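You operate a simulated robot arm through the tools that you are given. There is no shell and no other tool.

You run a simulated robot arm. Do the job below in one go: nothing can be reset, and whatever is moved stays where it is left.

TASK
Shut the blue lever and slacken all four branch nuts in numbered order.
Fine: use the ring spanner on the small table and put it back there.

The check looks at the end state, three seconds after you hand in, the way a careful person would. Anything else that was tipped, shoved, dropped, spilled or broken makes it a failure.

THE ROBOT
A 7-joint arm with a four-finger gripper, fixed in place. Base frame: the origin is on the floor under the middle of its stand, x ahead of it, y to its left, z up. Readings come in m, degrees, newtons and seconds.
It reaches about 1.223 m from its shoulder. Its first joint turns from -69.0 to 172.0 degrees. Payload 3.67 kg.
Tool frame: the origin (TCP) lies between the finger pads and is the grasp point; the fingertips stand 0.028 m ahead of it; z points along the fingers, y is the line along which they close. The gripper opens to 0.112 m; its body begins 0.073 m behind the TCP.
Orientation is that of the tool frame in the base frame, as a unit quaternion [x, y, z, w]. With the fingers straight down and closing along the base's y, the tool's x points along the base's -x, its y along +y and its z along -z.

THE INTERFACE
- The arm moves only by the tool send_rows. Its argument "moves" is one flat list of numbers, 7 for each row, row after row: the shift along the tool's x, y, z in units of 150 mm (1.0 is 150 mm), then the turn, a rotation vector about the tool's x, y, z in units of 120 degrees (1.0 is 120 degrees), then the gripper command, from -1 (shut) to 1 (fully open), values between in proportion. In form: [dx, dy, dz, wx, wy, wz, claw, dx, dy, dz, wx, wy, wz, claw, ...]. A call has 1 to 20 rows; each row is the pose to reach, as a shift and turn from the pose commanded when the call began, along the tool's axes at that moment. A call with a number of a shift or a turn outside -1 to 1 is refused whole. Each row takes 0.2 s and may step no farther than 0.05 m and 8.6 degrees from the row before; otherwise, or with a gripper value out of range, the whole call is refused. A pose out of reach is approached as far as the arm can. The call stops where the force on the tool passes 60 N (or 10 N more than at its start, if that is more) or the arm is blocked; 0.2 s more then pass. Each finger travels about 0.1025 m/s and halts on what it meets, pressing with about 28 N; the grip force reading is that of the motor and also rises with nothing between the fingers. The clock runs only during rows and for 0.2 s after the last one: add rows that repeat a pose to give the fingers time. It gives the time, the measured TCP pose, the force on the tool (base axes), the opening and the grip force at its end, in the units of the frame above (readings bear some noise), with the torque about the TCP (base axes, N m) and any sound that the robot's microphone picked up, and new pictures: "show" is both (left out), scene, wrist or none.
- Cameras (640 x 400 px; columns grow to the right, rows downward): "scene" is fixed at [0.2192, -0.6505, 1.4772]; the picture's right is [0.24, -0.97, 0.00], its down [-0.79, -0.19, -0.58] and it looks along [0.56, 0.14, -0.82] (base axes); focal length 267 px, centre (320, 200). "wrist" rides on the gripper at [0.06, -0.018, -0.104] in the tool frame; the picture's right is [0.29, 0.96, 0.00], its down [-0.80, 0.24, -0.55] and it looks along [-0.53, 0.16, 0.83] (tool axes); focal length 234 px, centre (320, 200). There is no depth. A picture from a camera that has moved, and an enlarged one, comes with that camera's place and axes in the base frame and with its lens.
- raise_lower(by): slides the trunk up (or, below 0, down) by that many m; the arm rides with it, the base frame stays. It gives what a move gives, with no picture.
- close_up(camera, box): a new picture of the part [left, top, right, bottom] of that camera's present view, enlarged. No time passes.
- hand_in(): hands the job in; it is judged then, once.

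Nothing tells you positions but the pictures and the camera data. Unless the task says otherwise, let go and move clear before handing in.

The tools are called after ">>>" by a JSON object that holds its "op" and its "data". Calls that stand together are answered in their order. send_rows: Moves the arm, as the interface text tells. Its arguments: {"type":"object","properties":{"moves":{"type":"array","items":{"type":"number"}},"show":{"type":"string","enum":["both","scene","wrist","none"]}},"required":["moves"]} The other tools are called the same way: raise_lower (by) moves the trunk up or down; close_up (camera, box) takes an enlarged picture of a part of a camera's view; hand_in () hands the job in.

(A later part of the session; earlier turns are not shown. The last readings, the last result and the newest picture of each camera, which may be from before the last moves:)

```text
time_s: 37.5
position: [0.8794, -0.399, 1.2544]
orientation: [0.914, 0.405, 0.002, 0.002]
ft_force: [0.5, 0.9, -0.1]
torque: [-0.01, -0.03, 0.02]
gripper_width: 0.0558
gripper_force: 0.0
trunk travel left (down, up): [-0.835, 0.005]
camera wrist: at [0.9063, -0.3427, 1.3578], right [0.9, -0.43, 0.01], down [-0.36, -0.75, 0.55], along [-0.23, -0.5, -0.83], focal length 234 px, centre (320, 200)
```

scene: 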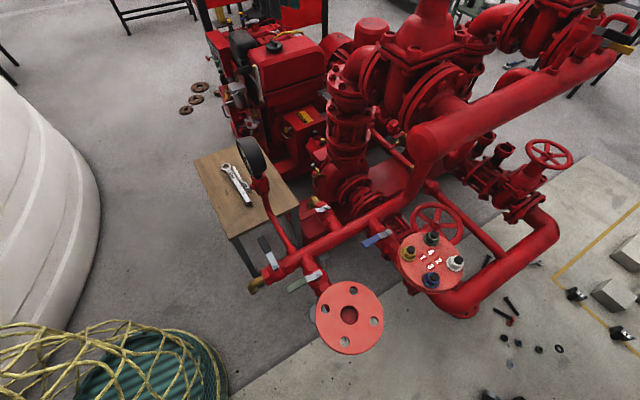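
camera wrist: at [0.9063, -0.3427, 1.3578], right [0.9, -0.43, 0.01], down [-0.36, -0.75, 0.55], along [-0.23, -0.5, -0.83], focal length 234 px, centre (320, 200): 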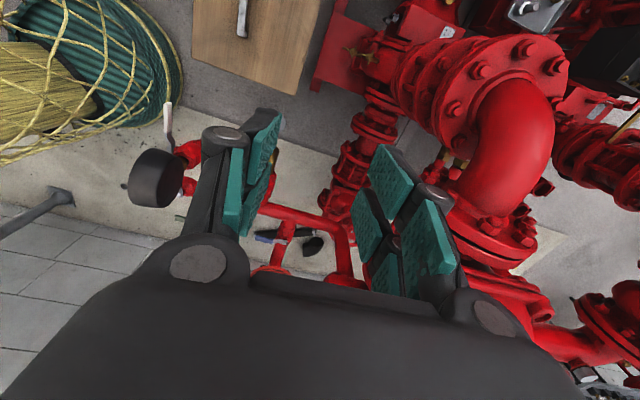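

The wrist reaches yaw 228° without trouble, so I can grip with the handle orientation I want for all nuts. Now I approach the spanner along stretched-out waypoints, slowly.

>>> {"op": "send_rows", "data": {"moves": [0.048, -0.018, 0.05, 0, 0, 0, 0, 0.096, -0.035, 0.099, 0, 0, 0, 0, 0.143, -0.053, 0.149, 0, 0, 0, 0, 0.191, -0.07, 0.198, 0, 0, 0, 0, 0.239, -0.088, 0.248, 0, 0, 0, 0, 0.287, -0.105, 0.297, 0, 0, 0, 0, 0.335, -0.123, 0.347, 0, 0, 0, 0, 0.382, -0.141, 0.396, 0, 0, 0, 0, 0.43, -0.158, 0.446, 0, 0, 0, 0, 0.478, -0.176, 0.495, 0, 0, 0, 0, 0.526, -0.193, 0.545, 0, 0, 0, 0, 0.573, -0.211, 0.594, 0, 0, 0, 0, 0.621, -0.228, 0.644, 0, 0, 0, 0, 0.669, -0.246, 0.693, 0, 0, 0, 0]}}

```text
time_s: 40.5
position: [0.9184, -0.2994, 1.1508]
orientation: [0.914, 0.406, 0.002, 0.002]
ft_force: [-0.1, 0.0, 0.0]
torque: [0.01, 0.0, -0.04]
gripper_width: 0.0562
gripper_force: 0.1
trunk travel left (down, up): [-0.835, 0.005]
camera wrist: at [0.9464, -0.2433, 1.2531], right [0.9, -0.43, 0.01], down [-0.36, -0.75, 0.55], along [-0.23, -0.5, -0.83], focal length 234 px, centre (320, 200)
```

scene: 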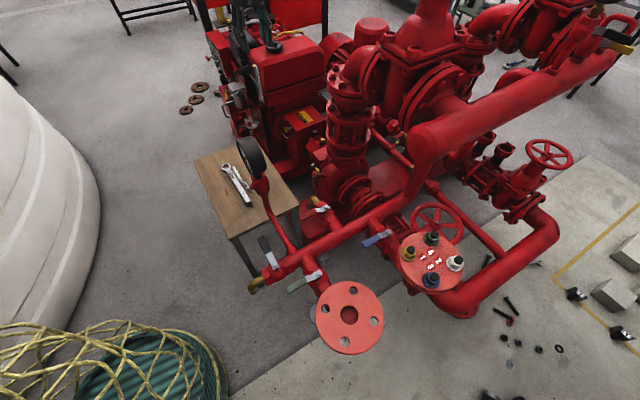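
wrist: 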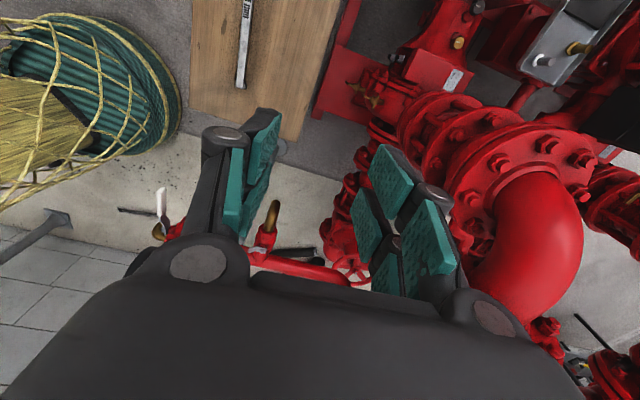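

No trouble so far. Continuing down and left toward the spanner.

>>> {"op": "send_rows", "data": {"moves": [0.016, -0.045, 0.071, 0, 0, 0, 0, 0.032, -0.091, 0.143, 0, 0, 0, 0, 0.048, -0.136, 0.214, 0, 0, 0, 0, 0.064, -0.182, 0.286, 0, 0, 0, 0, 0.08, -0.227, 0.357, 0, 0, 0, 0, 0.096, -0.273, 0.429, 0, 0, 0, 0, 0.113, -0.318, 0.5, 0, 0, 0, 0, 0.129, -0.363, 0.571, 0, 0, 0, 0, 0.145, -0.409, 0.643, 0, 0, 0, 0, 0.161, -0.454, 0.714, 0, 0, 0, 0, 0.177, -0.5, 0.786, 0, 0, 0, 0, 0.193, -0.545, 0.857, 0, 0, 0, 0, 0.209, -0.591, 0.929, 0, 0, 0, 0, 0.225, -0.636, 1.0, 0, 0, 0, 0]}}

```text
time_s: 43.5
position: [0.8728, -0.2111, 0.9986]
orientation: [0.914, 0.405, 0.002, 0.002]
ft_force: [0.2, 0.4, 0.1]
torque: [-0.02, 0.06, 0.0]
gripper_width: 0.056
gripper_force: 0.1
trunk travel left (down, up): [-0.835, 0.005]
camera wrist: at [0.8995, -0.1551, 1.1023], right [0.9, -0.43, 0.01], down [-0.36, -0.75, 0.55], along [-0.23, -0.5, -0.83], focal length 234 px, centre (320, 200)
```

scene: 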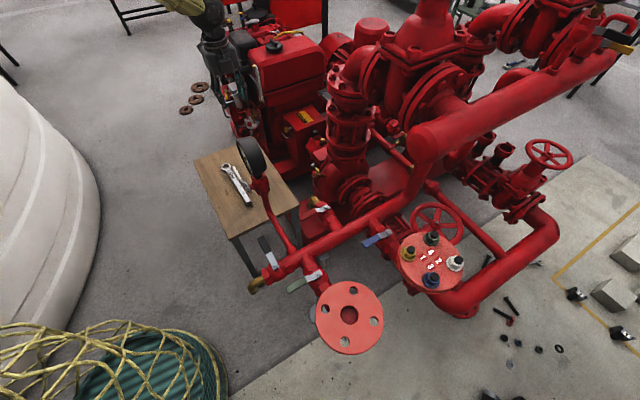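
wrist: 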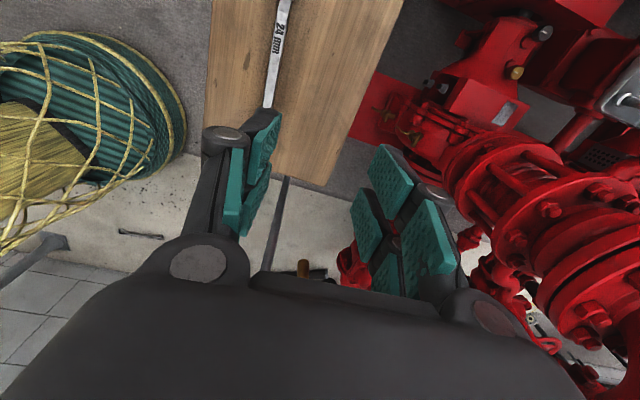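

Everything follows well. I'll continue toward a point about 0.2 m above the handle.

>>> {"op": "send_rows", "data": {"moves": [-0.02, -0.029, 0.071, 0, 0, 0, 0, -0.039, -0.059, 0.141, 0, 0, 0, 0, -0.059, -0.088, 0.212, 0, 0, 0, 0, -0.078, -0.117, 0.283, 0, 0, 0, 0, -0.098, -0.146, 0.354, 0, 0, 0, 0, -0.117, -0.176, 0.424, 0, 0, 0, 0, -0.137, -0.205, 0.495, 0, 0, 0, 0, -0.156, -0.234, 0.566, 0, 0, 0, 0, -0.176, -0.264, 0.636, 0, 0, 0, 0, -0.195, -0.293, 0.707, 0, 0, 0, 0, -0.215, -0.322, 0.778, 0, 0, 0, 0, -0.234, -0.351, 0.849, 0, 0, 0, 0, -0.254, -0.381, 0.919, 0, 0, 0, 0, -0.273, -0.41, 0.99, 0, 0, 0, 0]}}

```text
time_s: 46.5
position: [0.8012, -0.2003, 0.8523]
orientation: [0.914, 0.405, 0.002, 0.003]
ft_force: [-0.2, 0.0, 0.4]
torque: [0.01, 0.01, 0.03]
gripper_width: 0.0558
gripper_force: 0.0
trunk travel left (down, up): [-0.835, 0.005]
camera wrist: at [0.8279, -0.1438, 0.9554], right [0.9, -0.43, 0.01], down [-0.36, -0.75, 0.55], along [-0.23, -0.5, -0.83], focal length 234 px, centre (320, 200)
```

scene: 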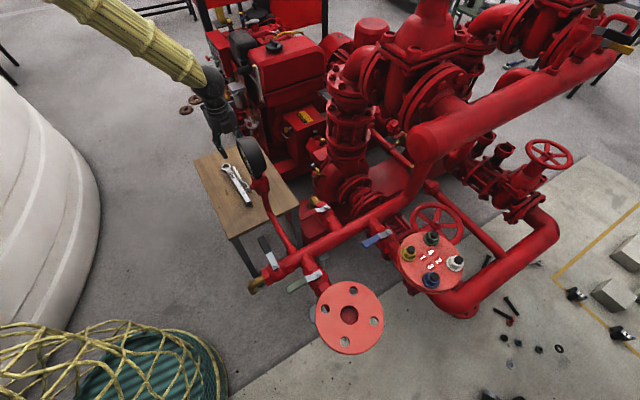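
wrist: 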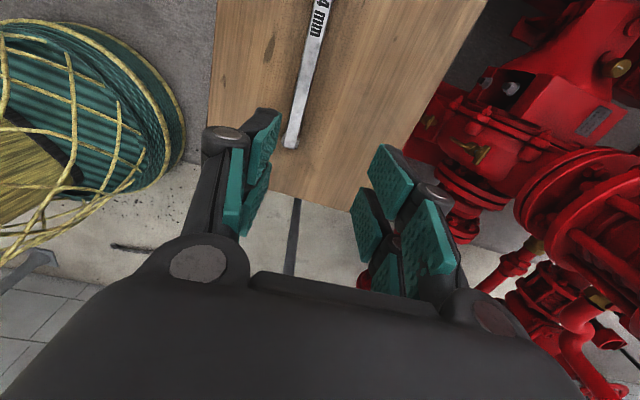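

The handle now shows right below, between the jaws. I'll zoom in to refine its line and end.

>>> {"op": "close_up", "data": {"camera": "wrist", "box": [200, 0, 460, 170]}}

>>> {"op": "close_up", "data": {"camera": "scene", "box": [190, 60, 290, 220]}}

```text
2.35 times, centred on (330, 85) of wrist
camera zoom: at [0.8279, -0.1438, 0.9554], right [0.9, -0.43, 0.01], down [-0.36, -0.75, 0.55], along [-0.23, -0.5, -0.83], focal length 551 px, centre (296, 471)
```

zoom: 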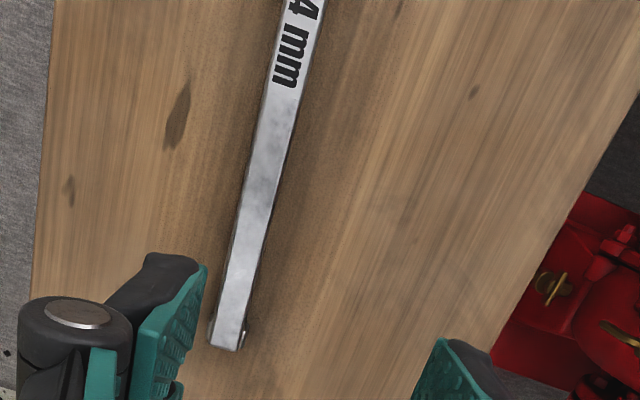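

```text
2.50 times, centred on (240, 140) of scene
camera zoom: at [0.2192, -0.6505, 1.4772], right [0.24, -0.97, 0.0], down [-0.79, -0.19, -0.58], along [0.56, 0.14, -0.82], focal length 667 px, centre (520, 350)
```

zoom: 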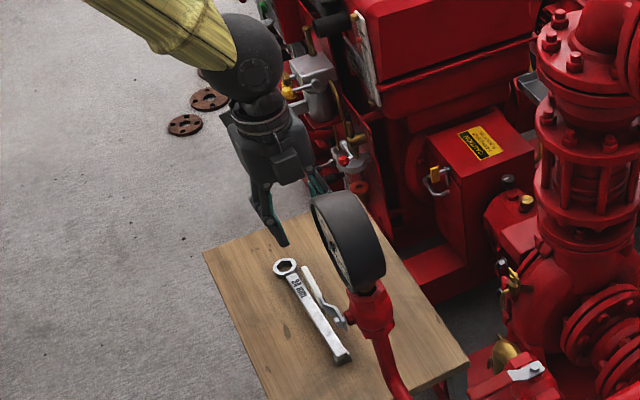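

The handle lies at 47.9° and is about 14 mm wide. I'll centre over the grip point [0.770, -0.199], about 55 mm from its end, and come down to z 0.72.

>>> {"op": "send_rows", "data": {"moves": [-0.017, -0.02, 0.088, 0, 0, 0, 0, -0.034, -0.04, 0.176, 0, 0, 0, 0, -0.051, -0.06, 0.265, 0, 0, 0, 0, -0.068, -0.08, 0.353, 0, 0, 0, 0, -0.085, -0.101, 0.441, 0, 0, 0, 0, -0.102, -0.121, 0.529, 0, 0, 0, 0, -0.119, -0.141, 0.617, 0, 0, 0, 0, -0.136, -0.161, 0.706, 0, 0, 0, 0, -0.136, -0.161, 0.794, 0, 0, 0, 0, -0.136, -0.161, 0.882, 0, 0, 0, 0]}}

>>> {"op": "close_up", "data": {"camera": "wrist", "box": [200, 30, 440, 260]}}

>>> {"op": "close_up", "data": {"camera": "scene", "box": [200, 90, 290, 220]}}

```text
time_s: 48.6
position: [0.7713, -0.2002, 0.7193]
orientation: [0.914, 0.406, 0.001, 0.002]
ft_force: [0.0, -0.3, -0.7]
torque: [0.02, 0.04, 0.02]
gripper_width: 0.0558
gripper_force: 0.0
trunk travel left (down, up): [-0.835, 0.005]
camera wrist: at [0.7978, -0.1431, 0.822], right [0.9, -0.43, 0.01], down [-0.36, -0.75, 0.55], along [-0.23, -0.5, -0.83], focal length 234 px, centre (320, 200)
```

scene: 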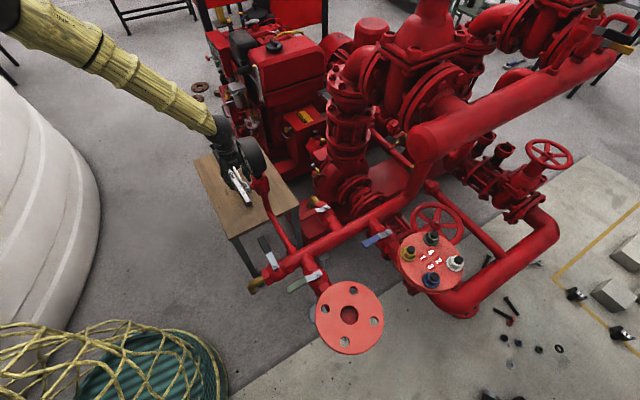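
wrist: 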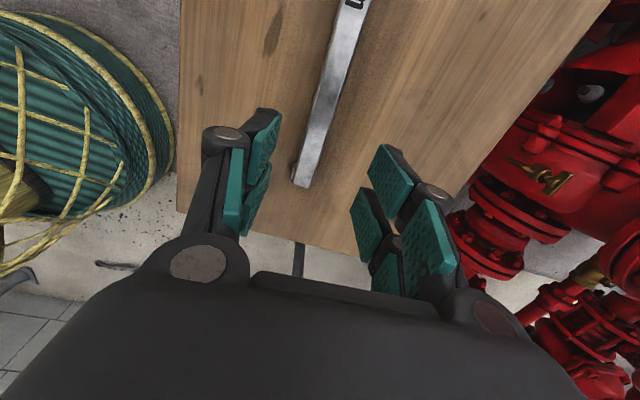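

```text
1.74 times, centred on (320, 145) of wrist
camera zoom: at [0.7978, -0.1431, 0.822], right [0.9, -0.43, 0.01], down [-0.36, -0.75, 0.55], along [-0.23, -0.5, -0.83], focal length 407 px, centre (320, 296)
```

zoom: 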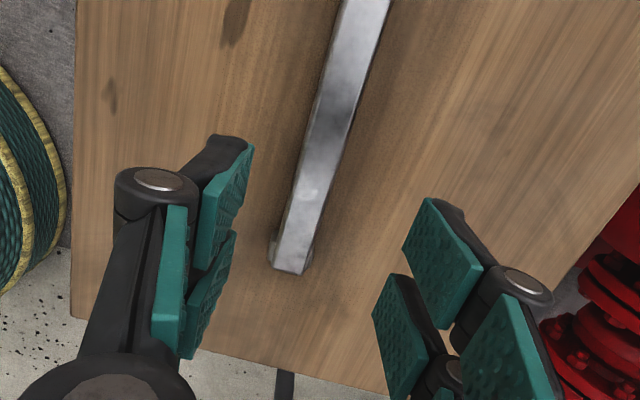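

```text
3.08 times, centred on (245, 155) of scene
camera zoom: at [0.2192, -0.6505, 1.4772], right [0.24, -0.97, 0.0], down [-0.79, -0.19, -0.58], along [0.56, 0.14, -0.82], focal length 821 px, centre (551, 338)
```

zoom: 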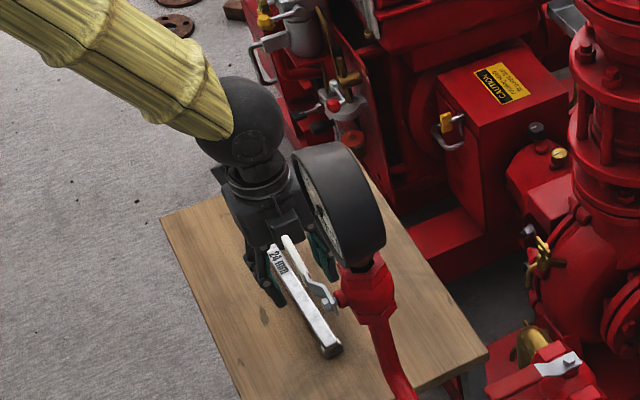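

The jaws are centred on the handle to within about 1 mm. I'll go down slowly to TCP z≈0.637 and check the tip height before the last few millimetres.

>>> {"op": "send_rows", "data": {"moves": [0, 0, 0.08, 0, 0, 0, 0, 0, 0, 0.16, 0, 0, 0, 0, 0, 0, 0.24, 0, 0, 0, 0, 0, 0, 0.32, 0, 0, 0, 0, 0, 0, 0.4, 0, 0, 0, 0, 0, 0, 0.47, 0, 0, 0, 0, 0, 0, 0.51, 0, 0, 0, 0, 0, 0, 0.55, 0, 0, 0, 0]}}

>>> {"op": "close_up", "data": {"camera": "wrist", "box": [200, 60, 440, 260]}}

>>> {"op": "close_up", "data": {"camera": "scene", "box": [210, 140, 280, 220]}}

```text
time_s: 50.5
position: [0.7717, -0.1991, 0.6344]
orientation: [0.914, 0.405, 0.002, 0.002]
ft_force: [0.0, 0.0, 1.0]
torque: [0.01, 0.0, 0.0]
gripper_width: 0.056
gripper_force: 0.1
trunk travel left (down, up): [-0.835, 0.005]
camera wrist: at [0.7982, -0.1426, 0.7379], right [0.9, -0.43, 0.01], down [-0.36, -0.75, 0.55], along [-0.23, -0.5, -0.83], focal length 234 px, centre (320, 200)
```

scene: 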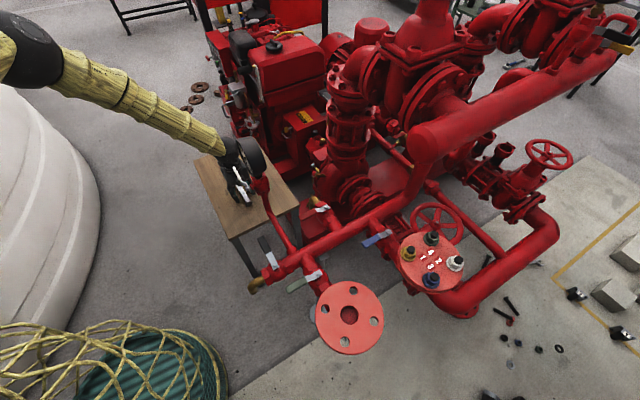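
wrist: 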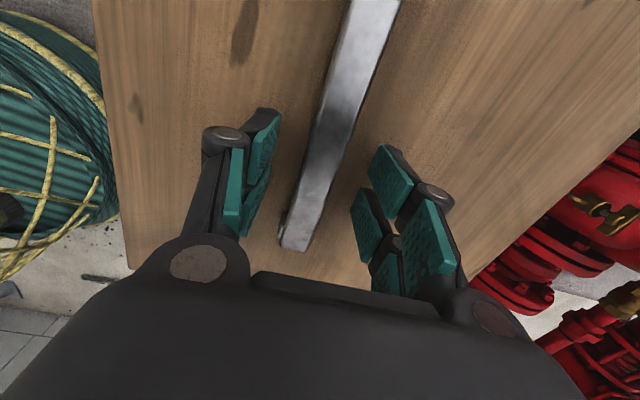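

```text
2.00 times, centred on (320, 160) of wrist
camera zoom: at [0.7982, -0.1426, 0.7379], right [0.9, -0.43, 0.01], down [-0.36, -0.75, 0.55], along [-0.23, -0.5, -0.83], focal length 468 px, centre (320, 280)
```

zoom: 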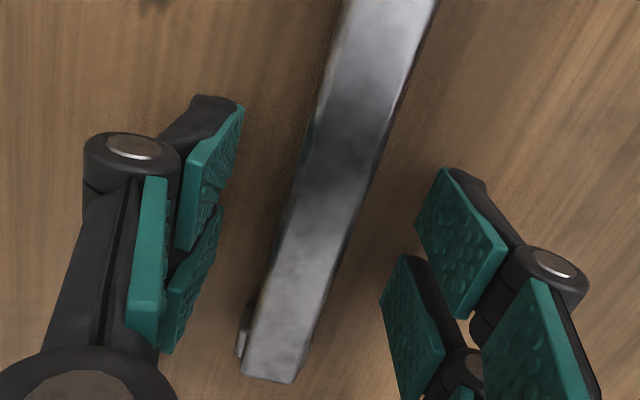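

```text
5.00 times, centred on (245, 180) of scene
camera zoom: at [0.2192, -0.6505, 1.4772], right [0.24, -0.97, 0.0], down [-0.79, -0.19, -0.58], along [0.56, 0.14, -0.82], focal length 1334 px, centre (695, 300)
```

zoom: 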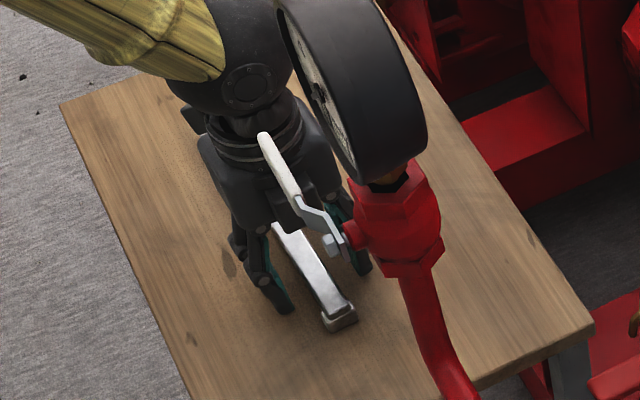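

The handle top is near z 0.62 and the fingertips are at 0.606. I'll lower 4 mm, then close in stages while watching the force in case the tips touch the table.

>>> {"op": "send_rows", "data": {"moves": [0, 0, 0.027, 0, 0, 0, 0, 0, 0, 0.027, 0, 0, 0, -0.3, 0, 0, 0.027, 0, 0, 0, -0.5, 0, 0, 0.027, 0, 0, 0, -0.6, 0, 0, 0.027, 0, 0, 0, -0.7, 0, 0, 0.027, 0, 0, 0, -0.7, 0, 0, 0.027, 0, 0, 0, -0.7]}}

>>> {"op": "close_up", "data": {"camera": "wrist", "box": [200, 60, 440, 260]}}

>>> {"op": "close_up", "data": {"camera": "scene", "box": [210, 140, 280, 220]}}

```text
time_s: 52.0
position: [0.7704, -0.1988, 0.6305]
orientation: [0.914, 0.405, 0.002, 0.002]
ft_force: [0.0, 0.7, -0.6]
torque: [0.02, -0.01, 0.04]
gripper_width: 0.0193
gripper_force: 28.1
trunk travel left (down, up): [-0.835, 0.005]
camera wrist: at [0.7976, -0.1428, 0.7342], right [0.9, -0.43, 0.01], down [-0.36, -0.75, 0.55], along [-0.23, -0.5, -0.83], focal length 234 px, centre (320, 200)
```

scene: 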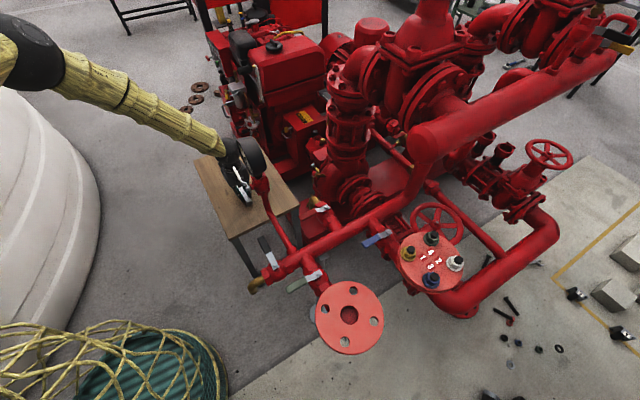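
wrist: 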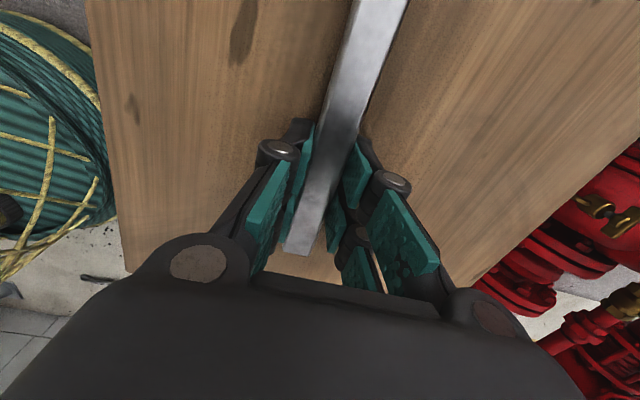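

```text
2.00 times, centred on (320, 160) of wrist
camera zoom: at [0.7976, -0.1428, 0.7342], right [0.9, -0.43, 0.01], down [-0.36, -0.75, 0.55], along [-0.23, -0.5, -0.83], focal length 468 px, centre (320, 280)
```

zoom: 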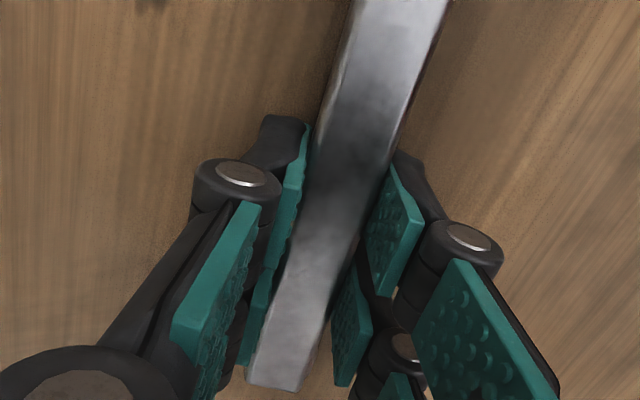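

```text
5.00 times, centred on (245, 180) of scene
camera zoom: at [0.2192, -0.6505, 1.4772], right [0.24, -0.97, 0.0], down [-0.79, -0.19, -0.58], along [0.56, 0.14, -0.82], focal length 1334 px, centre (695, 300)
```

zoom: 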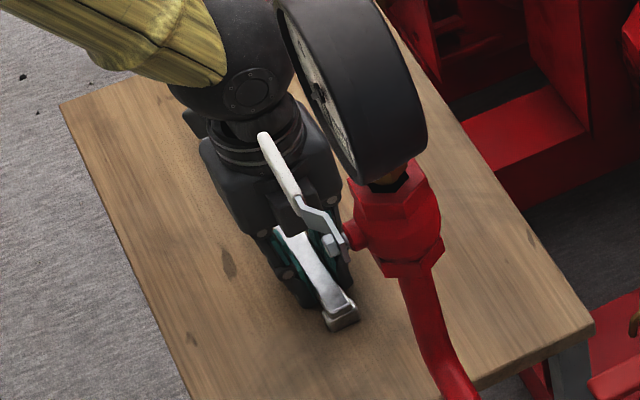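

The handle is gripped (width 19 mm, 28 N). I'll lift it 20 mm slowly and check that it hangs level.

>>> {"op": "send_rows", "data": {"moves": [0, 0, 0, 0, 0, 0, -1, 0, 0, -0.02, 0, 0, 0, -1, 0, 0, -0.05, 0, 0, 0, -1, 0, 0, -0.09, 0, 0, 0, -1, 0, 0, -0.14, 0, 0, 0, -1, 0, 0, -0.14, 0, 0, 0, -1]}}

>>> {"op": "close_up", "data": {"camera": "wrist", "box": [200, 0, 440, 260]}}

>>> {"op": "close_up", "data": {"camera": "scene", "box": [210, 140, 280, 220]}}

```text
time_s: 53.5
position: [0.7701, -0.1998, 0.6526]
orientation: [0.915, 0.404, 0.002, 0.003]
ft_force: [-0.2, -0.2, -3.0]
torque: [-0.18, 0.14, -0.03]
gripper_width: 0.019
gripper_force: 27.8
trunk travel left (down, up): [-0.835, 0.005]
camera wrist: at [0.7972, -0.143, 0.7555], right [0.9, -0.43, 0.01], down [-0.36, -0.75, 0.55], along [-0.23, -0.5, -0.83], focal length 234 px, centre (320, 200)
```

scene: 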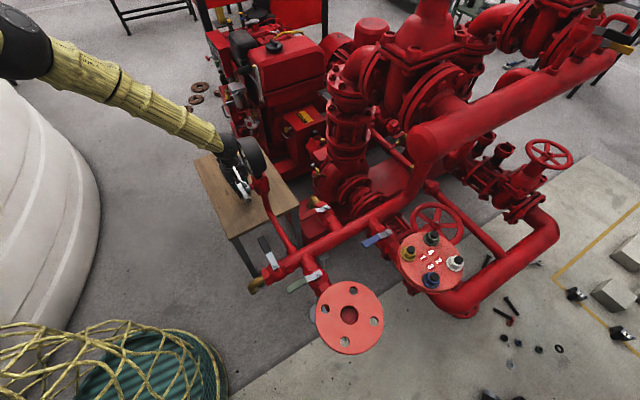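
wrist: 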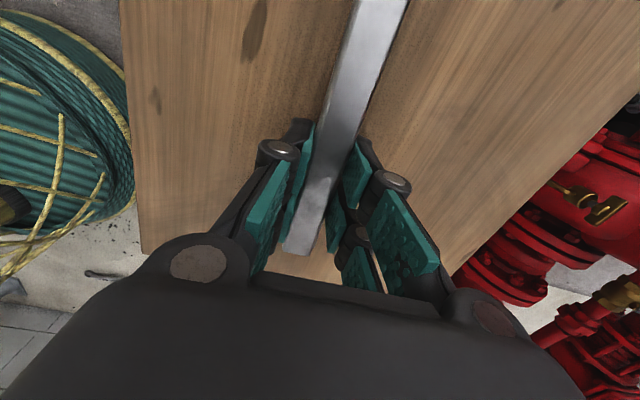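

```text
1.54 times, centred on (320, 130) of wrist
camera zoom: at [0.7972, -0.143, 0.7555], right [0.9, -0.43, 0.01], down [-0.36, -0.75, 0.55], along [-0.23, -0.5, -0.83], focal length 360 px, centre (320, 308)
```

zoom: 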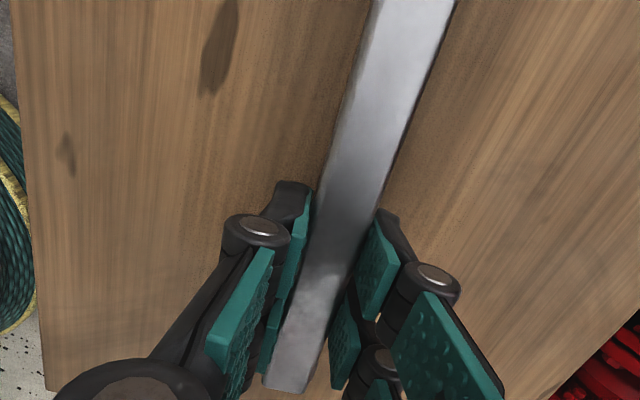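

```text
5.00 times, centred on (245, 180) of scene
camera zoom: at [0.2192, -0.6505, 1.4772], right [0.24, -0.97, 0.0], down [-0.79, -0.19, -0.58], along [0.56, 0.14, -0.82], focal length 1334 px, centre (695, 300)
```

zoom: 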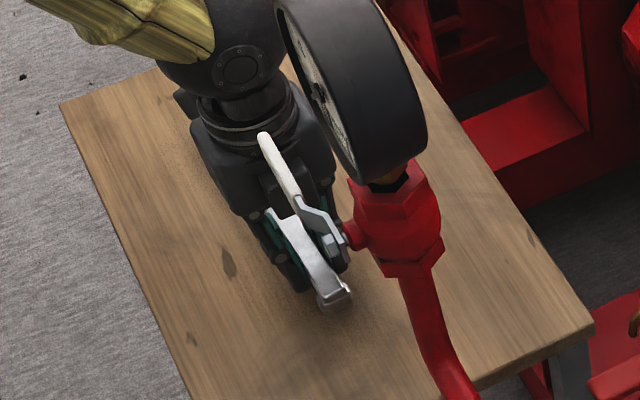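

The spanner came up cleanly, with a weight of about 3 N. I'll retrace the stretched-out path upward with it.

>>> {"op": "send_rows", "data": {"moves": [0.009, 0.01, -0.093, 0, 0, 0, -1, 0.018, 0.02, -0.187, 0, 0, 0, -1, 0.027, 0.03, -0.28, 0, 0, 0, -1, 0.036, 0.04, -0.373, 0, 0, 0, -1, 0.045, 0.05, -0.467, 0, 0, 0, -1, 0.054, 0.059, -0.56, 0, 0, 0, -1, 0.063, 0.069, -0.653, 0, 0, 0, -1, 0.072, 0.079, -0.747, 0, 0, 0, -1, 0.081, 0.089, -0.84, 0, 0, 0, -1, 0.09, 0.099, -0.933, 0, 0, 0, -1]}}

>>> {"op": "close_up", "data": {"camera": "scene", "box": [180, 60, 300, 220]}}

```text
time_s: 55.6
position: [0.788, -0.1987, 0.7914]
orientation: [0.914, 0.405, 0.002, 0.002]
ft_force: [-0.7, -0.2, -3.6]
torque: [-0.16, 0.1, 0.0]
gripper_width: 0.0193
gripper_force: 27.0
trunk travel left (down, up): [-0.835, 0.005]
camera wrist: at [0.8156, -0.1424, 0.895], right [0.9, -0.43, 0.0], down [-0.36, -0.75, 0.55], along [-0.23, -0.5, -0.83], focal length 234 px, centre (320, 200)
```

scene: 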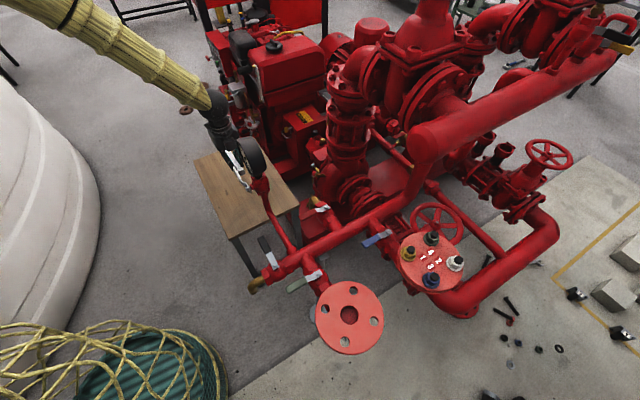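
wrist: 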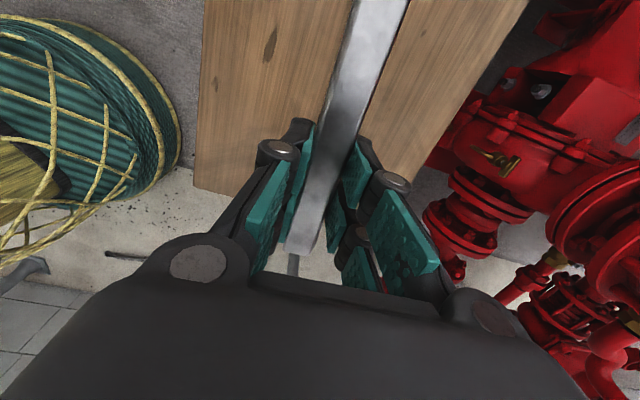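

```text
2.50 times, centred on (240, 140) of scene
camera zoom: at [0.2192, -0.6505, 1.4772], right [0.24, -0.97, 0.0], down [-0.79, -0.19, -0.58], along [0.56, 0.14, -0.82], focal length 667 px, centre (520, 350)
```

zoom: 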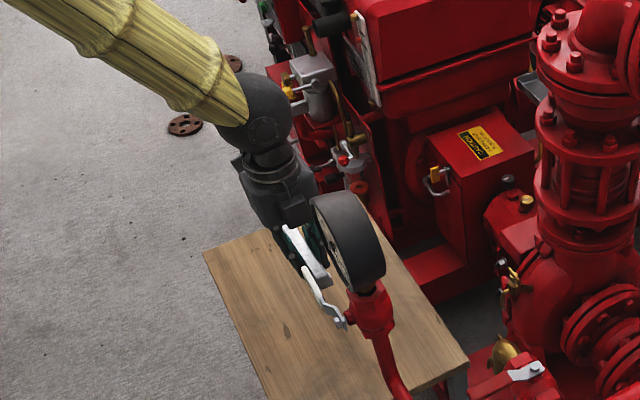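

Holding steady. Next waypoint: outward and up to about [0.87, -0.21, 0.94].

>>> {"op": "send_rows", "data": {"moves": [0.022, 0.033, -0.071, 0, 0, 0, -1, 0.045, 0.065, -0.142, 0, 0, 0, -1, 0.067, 0.098, -0.213, 0, 0, 0, -1, 0.089, 0.13, -0.284, 0, 0, 0, -1, 0.112, 0.163, -0.355, 0, 0, 0, -1, 0.134, 0.195, -0.426, 0, 0, 0, -1, 0.157, 0.228, -0.497, 0, 0, 0, -1, 0.179, 0.26, -0.567, 0, 0, 0, -1, 0.201, 0.293, -0.638, 0, 0, 0, -1, 0.224, 0.325, -0.709, 0, 0, 0, -1, 0.246, 0.358, -0.78, 0, 0, 0, -1, 0.268, 0.39, -0.851, 0, 0, 0, -1, 0.291, 0.423, -0.922, 0, 0, 0, -1, 0.313, 0.455, -0.993, 0, 0, 0, -1], "show": "none"}}

```text
time_s: 58.6
position: [0.8712, -0.2096, 0.9428]
orientation: [0.914, 0.405, 0.002, 0.002]
ft_force: [-0.2, 0.6, -3.0]
torque: [-0.11, 0.1, -0.01]
gripper_width: 0.0191
gripper_force: 27.4
trunk travel left (down, up): [-0.835, 0.005]
```

Next waypoint: [0.91, -0.26, 1.09].

>>> {"op": "send_rows", "data": {"moves": [-0.006, 0.032, -0.075, 0, 0, 0, -1, -0.011, 0.064, -0.151, 0, 0, 0, -1, -0.017, 0.096, -0.226, 0, 0, 0, -1, -0.022, 0.128, -0.302, 0, 0, 0, -1, -0.028, 0.16, -0.377, 0, 0, 0, -1, -0.034, 0.192, -0.452, 0, 0, 0, -1, -0.039, 0.225, -0.528, 0, 0, 0, -1, -0.045, 0.257, -0.603, 0, 0, 0, -1, -0.051, 0.289, -0.678, 0, 0, 0, -1, -0.056, 0.321, -0.754, 0, 0, 0, -1, -0.062, 0.353, -0.829, 0, 0, 0, -1, -0.067, 0.385, -0.905, 0, 0, 0, -1, -0.073, 0.417, -0.98, 0, 0, 0, -1]}}

```text
time_s: 61.5
position: [0.9085, -0.2589, 1.0871]
orientation: [0.914, 0.406, 0.002, 0.002]
ft_force: [-0.5, -0.2, -4.4]
torque: [-0.13, 0.1, 0.01]
gripper_width: 0.0192
gripper_force: 28.3
trunk travel left (down, up): [-0.835, 0.005]
camera wrist: at [0.9361, -0.2025, 1.1916], right [0.9, -0.43, 0.01], down [-0.36, -0.75, 0.55], along [-0.23, -0.5, -0.83], focal length 234 px, centre (320, 200)
```

scene: 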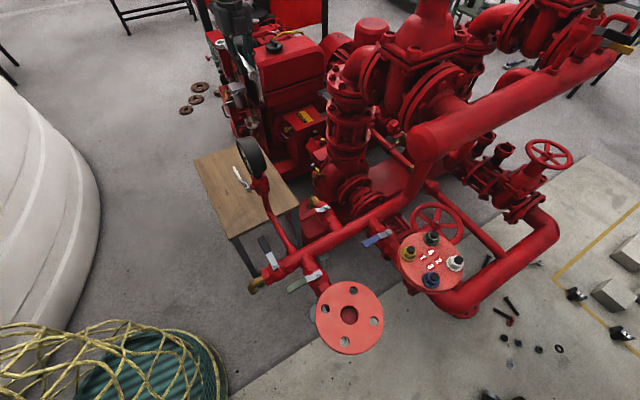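
wrist: 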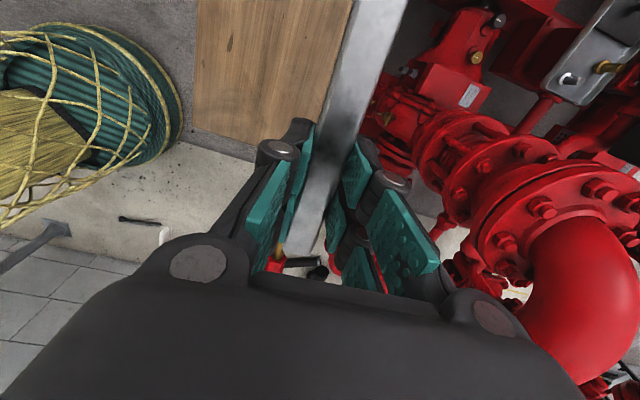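

The spanner is clear of the table. Now I turn the wrist back with it, from yaw 228° toward about 70°, rising slightly, in free space away from the tall valve.

>>> {"op": "send_rows", "data": {"moves": [0, 0, -0.03, 0, 0, 0.0684, -1, 0, 0, -0.06, 0, 0, 0.1369, -1, 0, 0, -0.09, 0, 0, 0.2053, -1, 0, 0, -0.12, 0, 0, 0.2737, -1, 0, 0, -0.15, 0, 0, 0.3421, -1, 0, 0, -0.18, 0, 0, 0.4106, -1, 0, 0, -0.21, 0, 0, 0.479, -1, 0, 0, -0.24, 0, 0, 0.5474, -1, 0, 0, -0.27, 0, 0, 0.6159, -1, 0, 0, -0.3, 0, 0, 0.6843, -1, 0, 0, -0.33, 0, 0, 0.7527, -1, 0, 0, -0.36, 0, 0, 0.8211, -1, 0, 0, -0.39, 0, 0, 0.8896, -1, 0, 0, -0.42, 0, 0, 0.958, -1], "show": "wrist"}}

```text
time_s: 64.5
position: [0.9074, -0.2595, 1.153]
orientation: [0.832, -0.554, 0.002, 0.0]
ft_force: [-0.6, -0.6, -2.8]
torque: [0.16, 0.09, 0.03]
gripper_width: 0.0191
gripper_force: 28.1
trunk travel left (down, up): [-0.835, 0.005]
camera wrist: at [0.9482, -0.3086, 1.2564], right [-0.77, -0.64, 0.0], down [-0.53, 0.64, 0.55], along [-0.35, 0.43, -0.84], focal length 234 px, centre (320, 200)
```

wrist: 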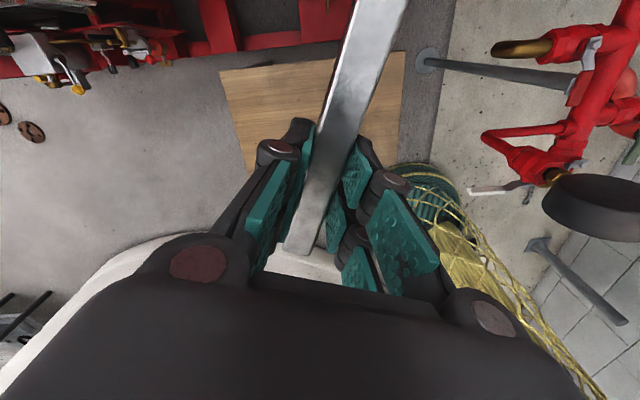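

Good. Next I move back to [0.88, -0.40, 1.25] while finishing the turn.

>>> {"op": "send_rows", "data": {"moves": [0.049, 0.033, -0.04, 0, 0, 0.0198, -1, 0.099, 0.066, -0.081, 0, 0, 0.0396, -1, 0.148, 0.099, -0.121, 0, 0, 0.0594, -1, 0.198, 0.132, -0.162, 0, 0, 0.0793, -1, 0.247, 0.164, -0.202, 0, 0, 0.0991, -1, 0.297, 0.197, -0.243, 0, 0, 0.1189, -1, 0.346, 0.23, -0.283, 0, 0, 0.1387, -1, 0.396, 0.263, -0.324, 0, 0, 0.1585, -1, 0.445, 0.296, -0.364, 0, 0, 0.1783, -1, 0.494, 0.329, -0.404, 0, 0, 0.1981, -1, 0.544, 0.362, -0.445, 0, 0, 0.2179, -1, 0.593, 0.395, -0.485, 0, 0, 0.2378, -1, 0.643, 0.427, -0.526, 0, 0, 0.2576, -1, 0.692, 0.46, -0.566, 0, 0, 0.2774, -1, 0.742, 0.493, -0.607, 0, 0, 0.2972, -1, 0.791, 0.526, -0.647, 0, 0, 0.317, -1]}}

```text
time_s: 67.8
position: [0.8816, -0.4014, 1.2482]
orientation: [-0.606, 0.795, -0.001, 0.002]
ft_force: [0.6, 0.0, -3.4]
torque: [0.2, -0.01, -0.01]
gripper_width: 0.019
gripper_force: 28.2
trunk travel left (down, up): [-0.835, 0.005]
camera wrist: at [0.8842, -0.4633, 1.3521], right [-1.0, -0.03, 0.0], down [-0.02, 0.83, 0.55], along [-0.01, 0.55, -0.83], focal length 234 px, centre (320, 200)
```

scene: 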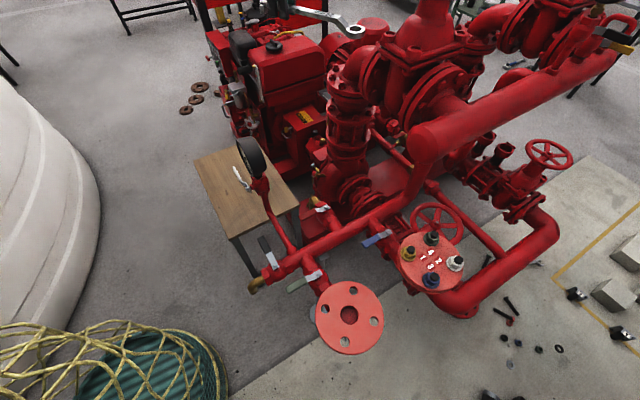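
wrist: 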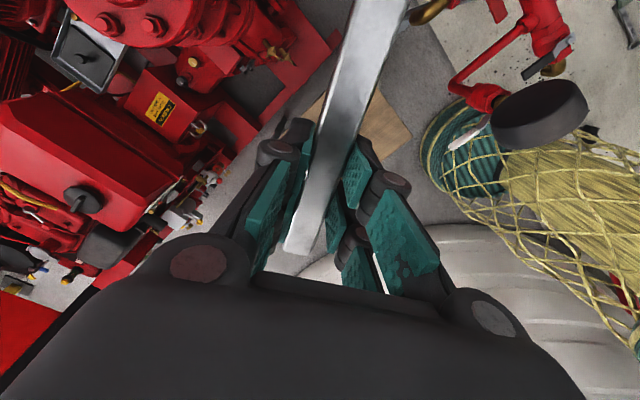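

Retracing to [0.80, -0.49, 1.25].

>>> {"op": "send_rows", "data": {"moves": [0.071, 0.037, 0, 0, 0, 0.0058, -1, 0.143, 0.073, 0, 0, 0, 0.0117, -1, 0.214, 0.11, 0, 0, 0, 0.0175, -1, 0.286, 0.147, 0, 0, 0, 0.0233, -1, 0.357, 0.184, 0, 0, 0, 0.0292, -1, 0.428, 0.22, 0, 0, 0, 0.035, -1, 0.5, 0.257, 0, 0, 0, 0.0408, -1, 0.571, 0.294, 0, 0, 0, 0.0467, -1, 0.643, 0.33, 0, 0, 0, 0.0525, -1, 0.714, 0.367, 0, 0, 0, 0.0583, -1], "show": "none"}}

```text
time_s: 70.0
position: [0.7997, -0.4888, 1.25]
orientation: [-0.557, 0.83, -0.002, 0.001]
ft_force: [0.8, -1.0, -2.5]
torque: [0.17, -0.05, 0.02]
gripper_width: 0.019
gripper_force: 27.9
trunk travel left (down, up): [-0.835, 0.005]
```

Continuing to [0.70, -0.555, 1.25].

>>> {"op": "send_rows", "data": {"moves": [0.083, 0.056, 0, 0, 0, 0.0034, -1, 0.165, 0.113, 0, 0, 0, 0.0068, -1, 0.248, 0.169, 0, 0, 0, 0.0101, -1, 0.33, 0.225, 0, 0, 0, 0.0135, -1, 0.413, 0.281, 0, 0, 0, 0.0169, -1, 0.495, 0.338, 0, 0, 0, 0.0203, -1, 0.578, 0.394, 0, 0, 0, 0.0236, -1, 0.66, 0.45, 0, 0, 0, 0.027, -1]}}

>>> {"op": "close_up", "data": {"camera": "scene", "box": [280, 0, 460, 120]}}

```text
time_s: 71.8
position: [0.7008, -0.5545, 1.2487]
orientation: [-0.534, 0.845, -0.003, 0.001]
ft_force: [-0.2, -0.2, -3.9]
torque: [0.2, -0.09, 0.01]
gripper_width: 0.019
gripper_force: 28.4
trunk travel left (down, up): [-0.835, 0.005]
camera wrist: at [0.6913, -0.6174, 1.3531], right [-0.99, 0.15, -0.01], down [0.12, 0.82, 0.55], along [0.09, 0.55, -0.83], focal length 234 px, centre (320, 200)
```

scene: 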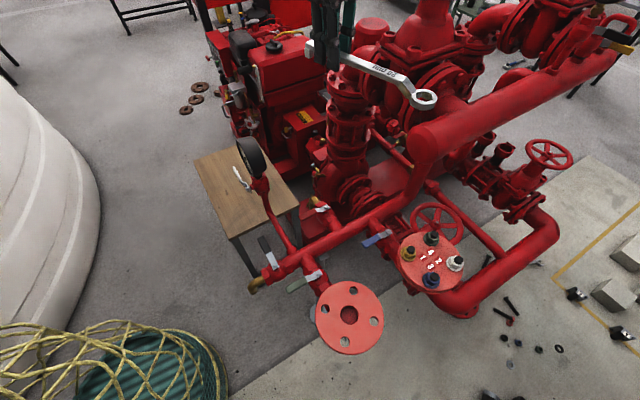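
wrist: 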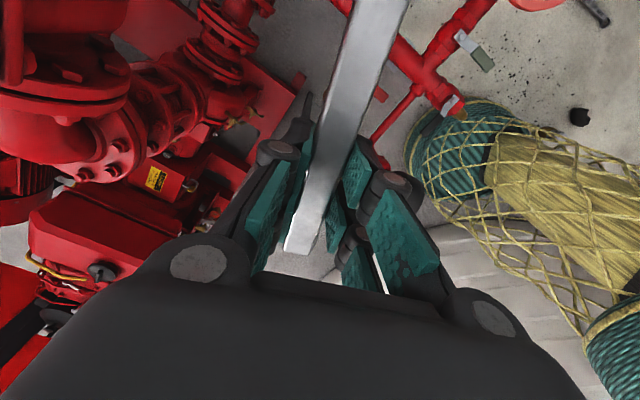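

```text
3.33 times, centred on (370, 60) of scene
camera zoom: at [0.2192, -0.6505, 1.4772], right [0.24, -0.97, 0.0], down [-0.79, -0.19, -0.58], along [0.56, 0.14, -0.82], focal length 889 px, centre (153, 667)
```

zoom: 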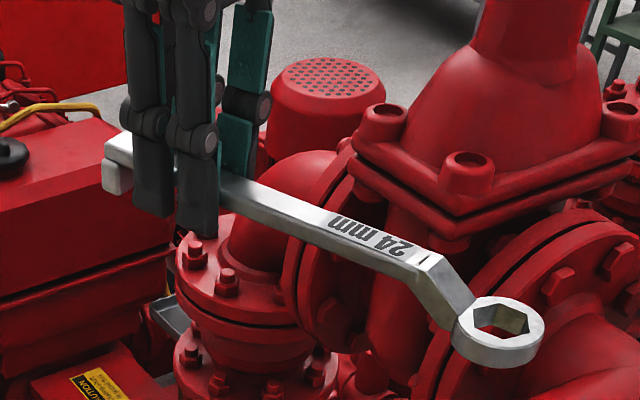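

The spanner hangs level in clear view of the scene camera. I'll zoom in on the ring and crank to measure thickness and offsets.

>>> {"op": "close_up", "data": {"camera": "scene", "box": [395, 70, 450, 115]}}

>>> {"op": "close_up", "data": {"camera": "scene", "box": [300, 30, 370, 80]}}

>>> {"op": "close_up", "data": {"camera": "scene", "box": [395, 230, 425, 265]}}

>>> {"op": "close_up", "data": {"camera": "scene", "box": [440, 245, 475, 275]}}

```text
8.89 times, centred on (422, 92) of scene
camera zoom: at [0.2192, -0.6505, 1.4772], right [0.24, -0.97, 0.0], down [-0.79, -0.19, -0.58], along [0.56, 0.14, -0.82], focal length 2371 px, centre (-591, 1156)
```

zoom: 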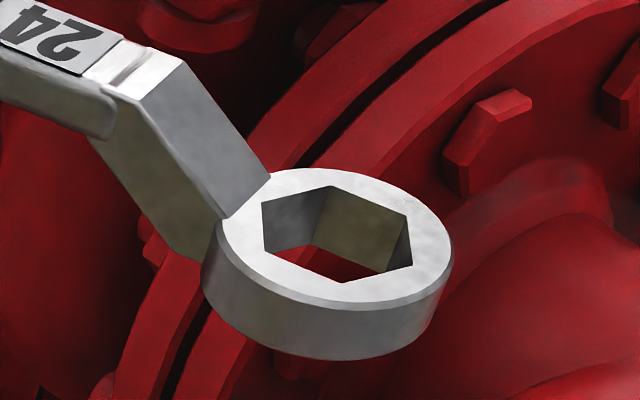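

```text
8.00 times, centred on (335, 55) of scene
camera zoom: at [0.2192, -0.6505, 1.4772], right [0.24, -0.97, 0.0], down [-0.79, -0.19, -0.58], along [0.56, 0.14, -0.82], focal length 2134 px, centre (200, 1360)
```

zoom: 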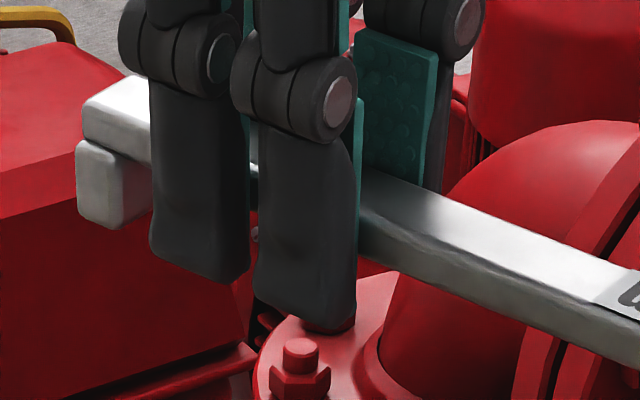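

```text
11.43 times, centred on (410, 248) of scene
camera zoom: at [0.2192, -0.6505, 1.4772], right [0.24, -0.97, 0.0], down [-0.79, -0.19, -0.58], along [0.56, 0.14, -0.82], focal length 3049 px, centre (-709, -343)
```

zoom: 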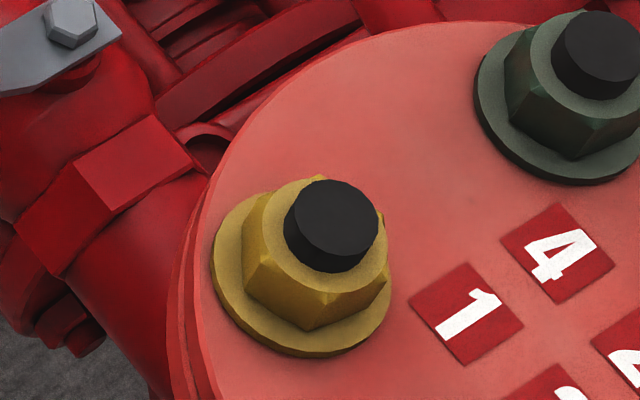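

```text
13.33 times, centred on (458, 260) of scene
camera zoom: at [0.2192, -0.6505, 1.4772], right [0.24, -0.97, 0.0], down [-0.79, -0.19, -0.58], along [0.56, 0.14, -0.82], focal length 3557 px, centre (-1513, -600)
```

zoom: 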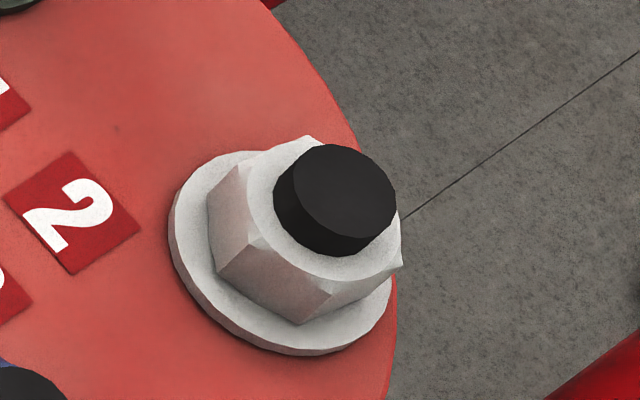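

Measured: the ring is about 12 mm thick, the handle top is about 12.5 mm above the ring top, and the TCP is about 20 mm above the ring top; nuts span z≈0.909–0.925 with stubs to 0.933. I'll zoom in on the nuts once more to get the hexagon angle accurately.

>>> {"op": "close_up", "data": {"camera": "scene", "box": [400, 242, 420, 262]}}

>>> {"op": "close_up", "data": {"camera": "scene", "box": [445, 252, 467, 274]}}

>>> {"op": "close_up", "data": {"camera": "scene", "box": [420, 270, 442, 292]}}

>>> {"op": "close_up", "data": {"camera": "scene", "box": [422, 228, 444, 248]}}

```text
16.00 times, centred on (410, 252) of scene
camera zoom: at [0.2192, -0.6505, 1.4772], right [0.24, -0.97, 0.0], down [-0.79, -0.19, -0.58], along [0.56, 0.14, -0.82], focal length 4268 px, centre (-1120, -632)
```

zoom: 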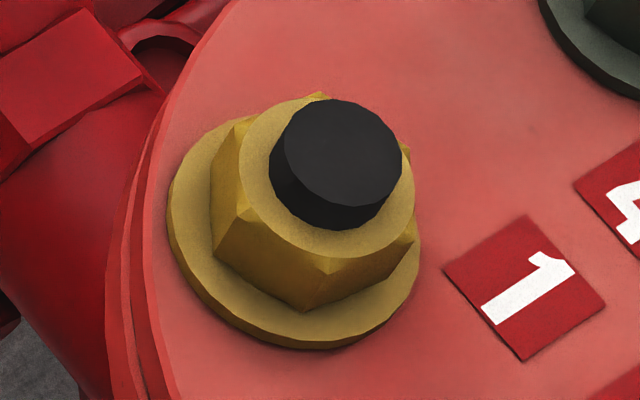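

```text
16.00 times, centred on (456, 263) of scene
camera zoom: at [0.2192, -0.6505, 1.4772], right [0.24, -0.97, 0.0], down [-0.79, -0.19, -0.58], along [0.56, 0.14, -0.82], focal length 4268 px, centre (-1856, -808)
```

zoom: 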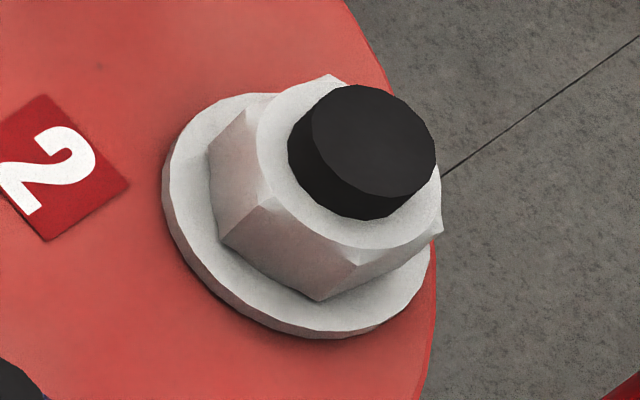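

```text
16.00 times, centred on (431, 281) of scene
camera zoom: at [0.2192, -0.6505, 1.4772], right [0.24, -0.97, 0.0], down [-0.79, -0.19, -0.58], along [0.56, 0.14, -0.82], focal length 4268 px, centre (-1456, -1096)
```

zoom: 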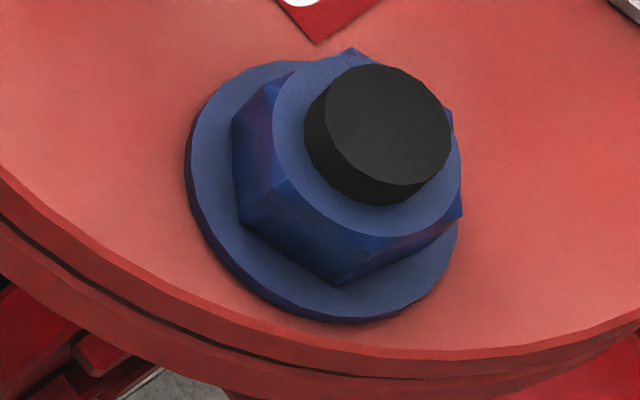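

```text
16.00 times, centred on (433, 238) of scene
camera zoom: at [0.2192, -0.6505, 1.4772], right [0.24, -0.97, 0.0], down [-0.79, -0.19, -0.58], along [0.56, 0.14, -0.82], focal length 4268 px, centre (-1488, -408)
```

zoom: 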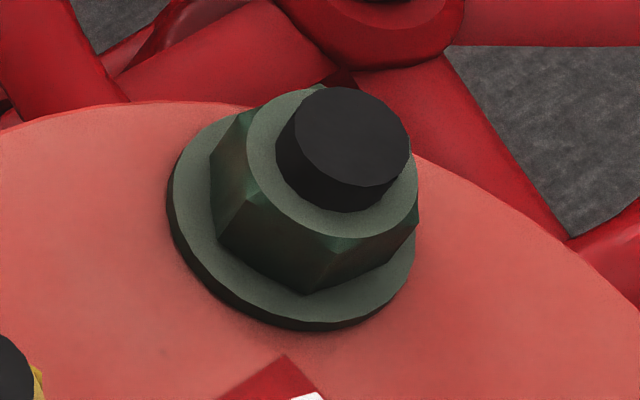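

All nuts sit at about 4.7° (mod 60), so I'll seat the spanner with its handle at 64.7° each time. Now moving the ring to above nut 1 (yellow at [0.511, -0.784]).

>>> {"op": "send_rows", "data": {"moves": [0.069, 0.049, 0.06, 0, 0, 0, -1, 0.139, 0.097, 0.14, 0, 0, 0, -1, 0.208, 0.146, 0.24, 0, 0, 0, -1, 0.277, 0.195, 0.34, 0, 0, 0, -1, 0.347, 0.244, 0.45, 0, 0, 0, -1, 0.416, 0.292, 0.56, 0, 0, 0, -1, 0.485, 0.341, 0.67, 0, 0, 0, -1, 0.554, 0.39, 0.78, 0, 0, 0, -1, 0.624, 0.438, 0.89, 0, 0, 0, -1, 0.693, 0.487, 0.993, 0, 0, 0, -1]}}

>>> {"op": "close_up", "data": {"camera": "scene", "box": [320, 120, 480, 290]}}

```text
time_s: 74.0
position: [0.5918, -0.619, 1.0974]
orientation: [-0.534, 0.845, -0.002, 0.001]
ft_force: [0.5, -0.7, -2.6]
torque: [0.13, -0.08, 0.02]
gripper_width: 0.0192
gripper_force: 28.2
trunk travel left (down, up): [-0.835, 0.005]
camera wrist: at [0.5821, -0.6813, 1.2022], right [-0.99, 0.15, 0.0], down [0.12, 0.82, 0.55], along [0.09, 0.55, -0.83], focal length 234 px, centre (320, 200)
```

scene: 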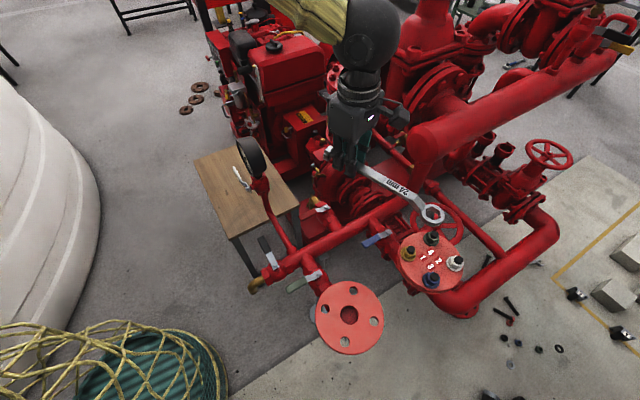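
wrist: 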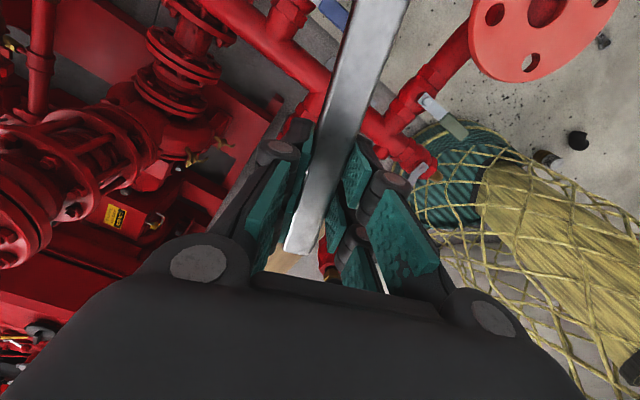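

```text
2.35 times, centred on (400, 205) of scene
camera zoom: at [0.2192, -0.6505, 1.4772], right [0.24, -0.97, 0.0], down [-0.79, -0.19, -0.58], along [0.56, 0.14, -0.82], focal length 628 px, centre (132, 188)
```

zoom: 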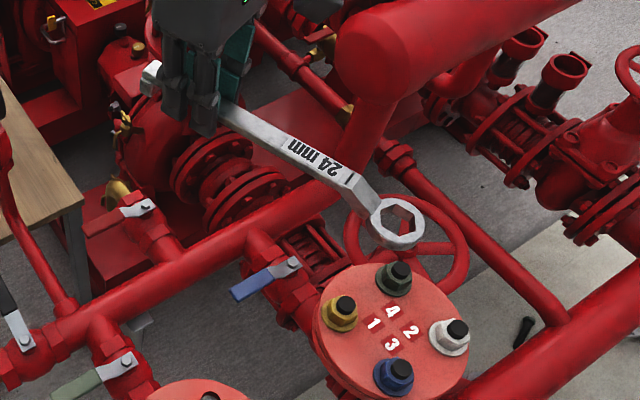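

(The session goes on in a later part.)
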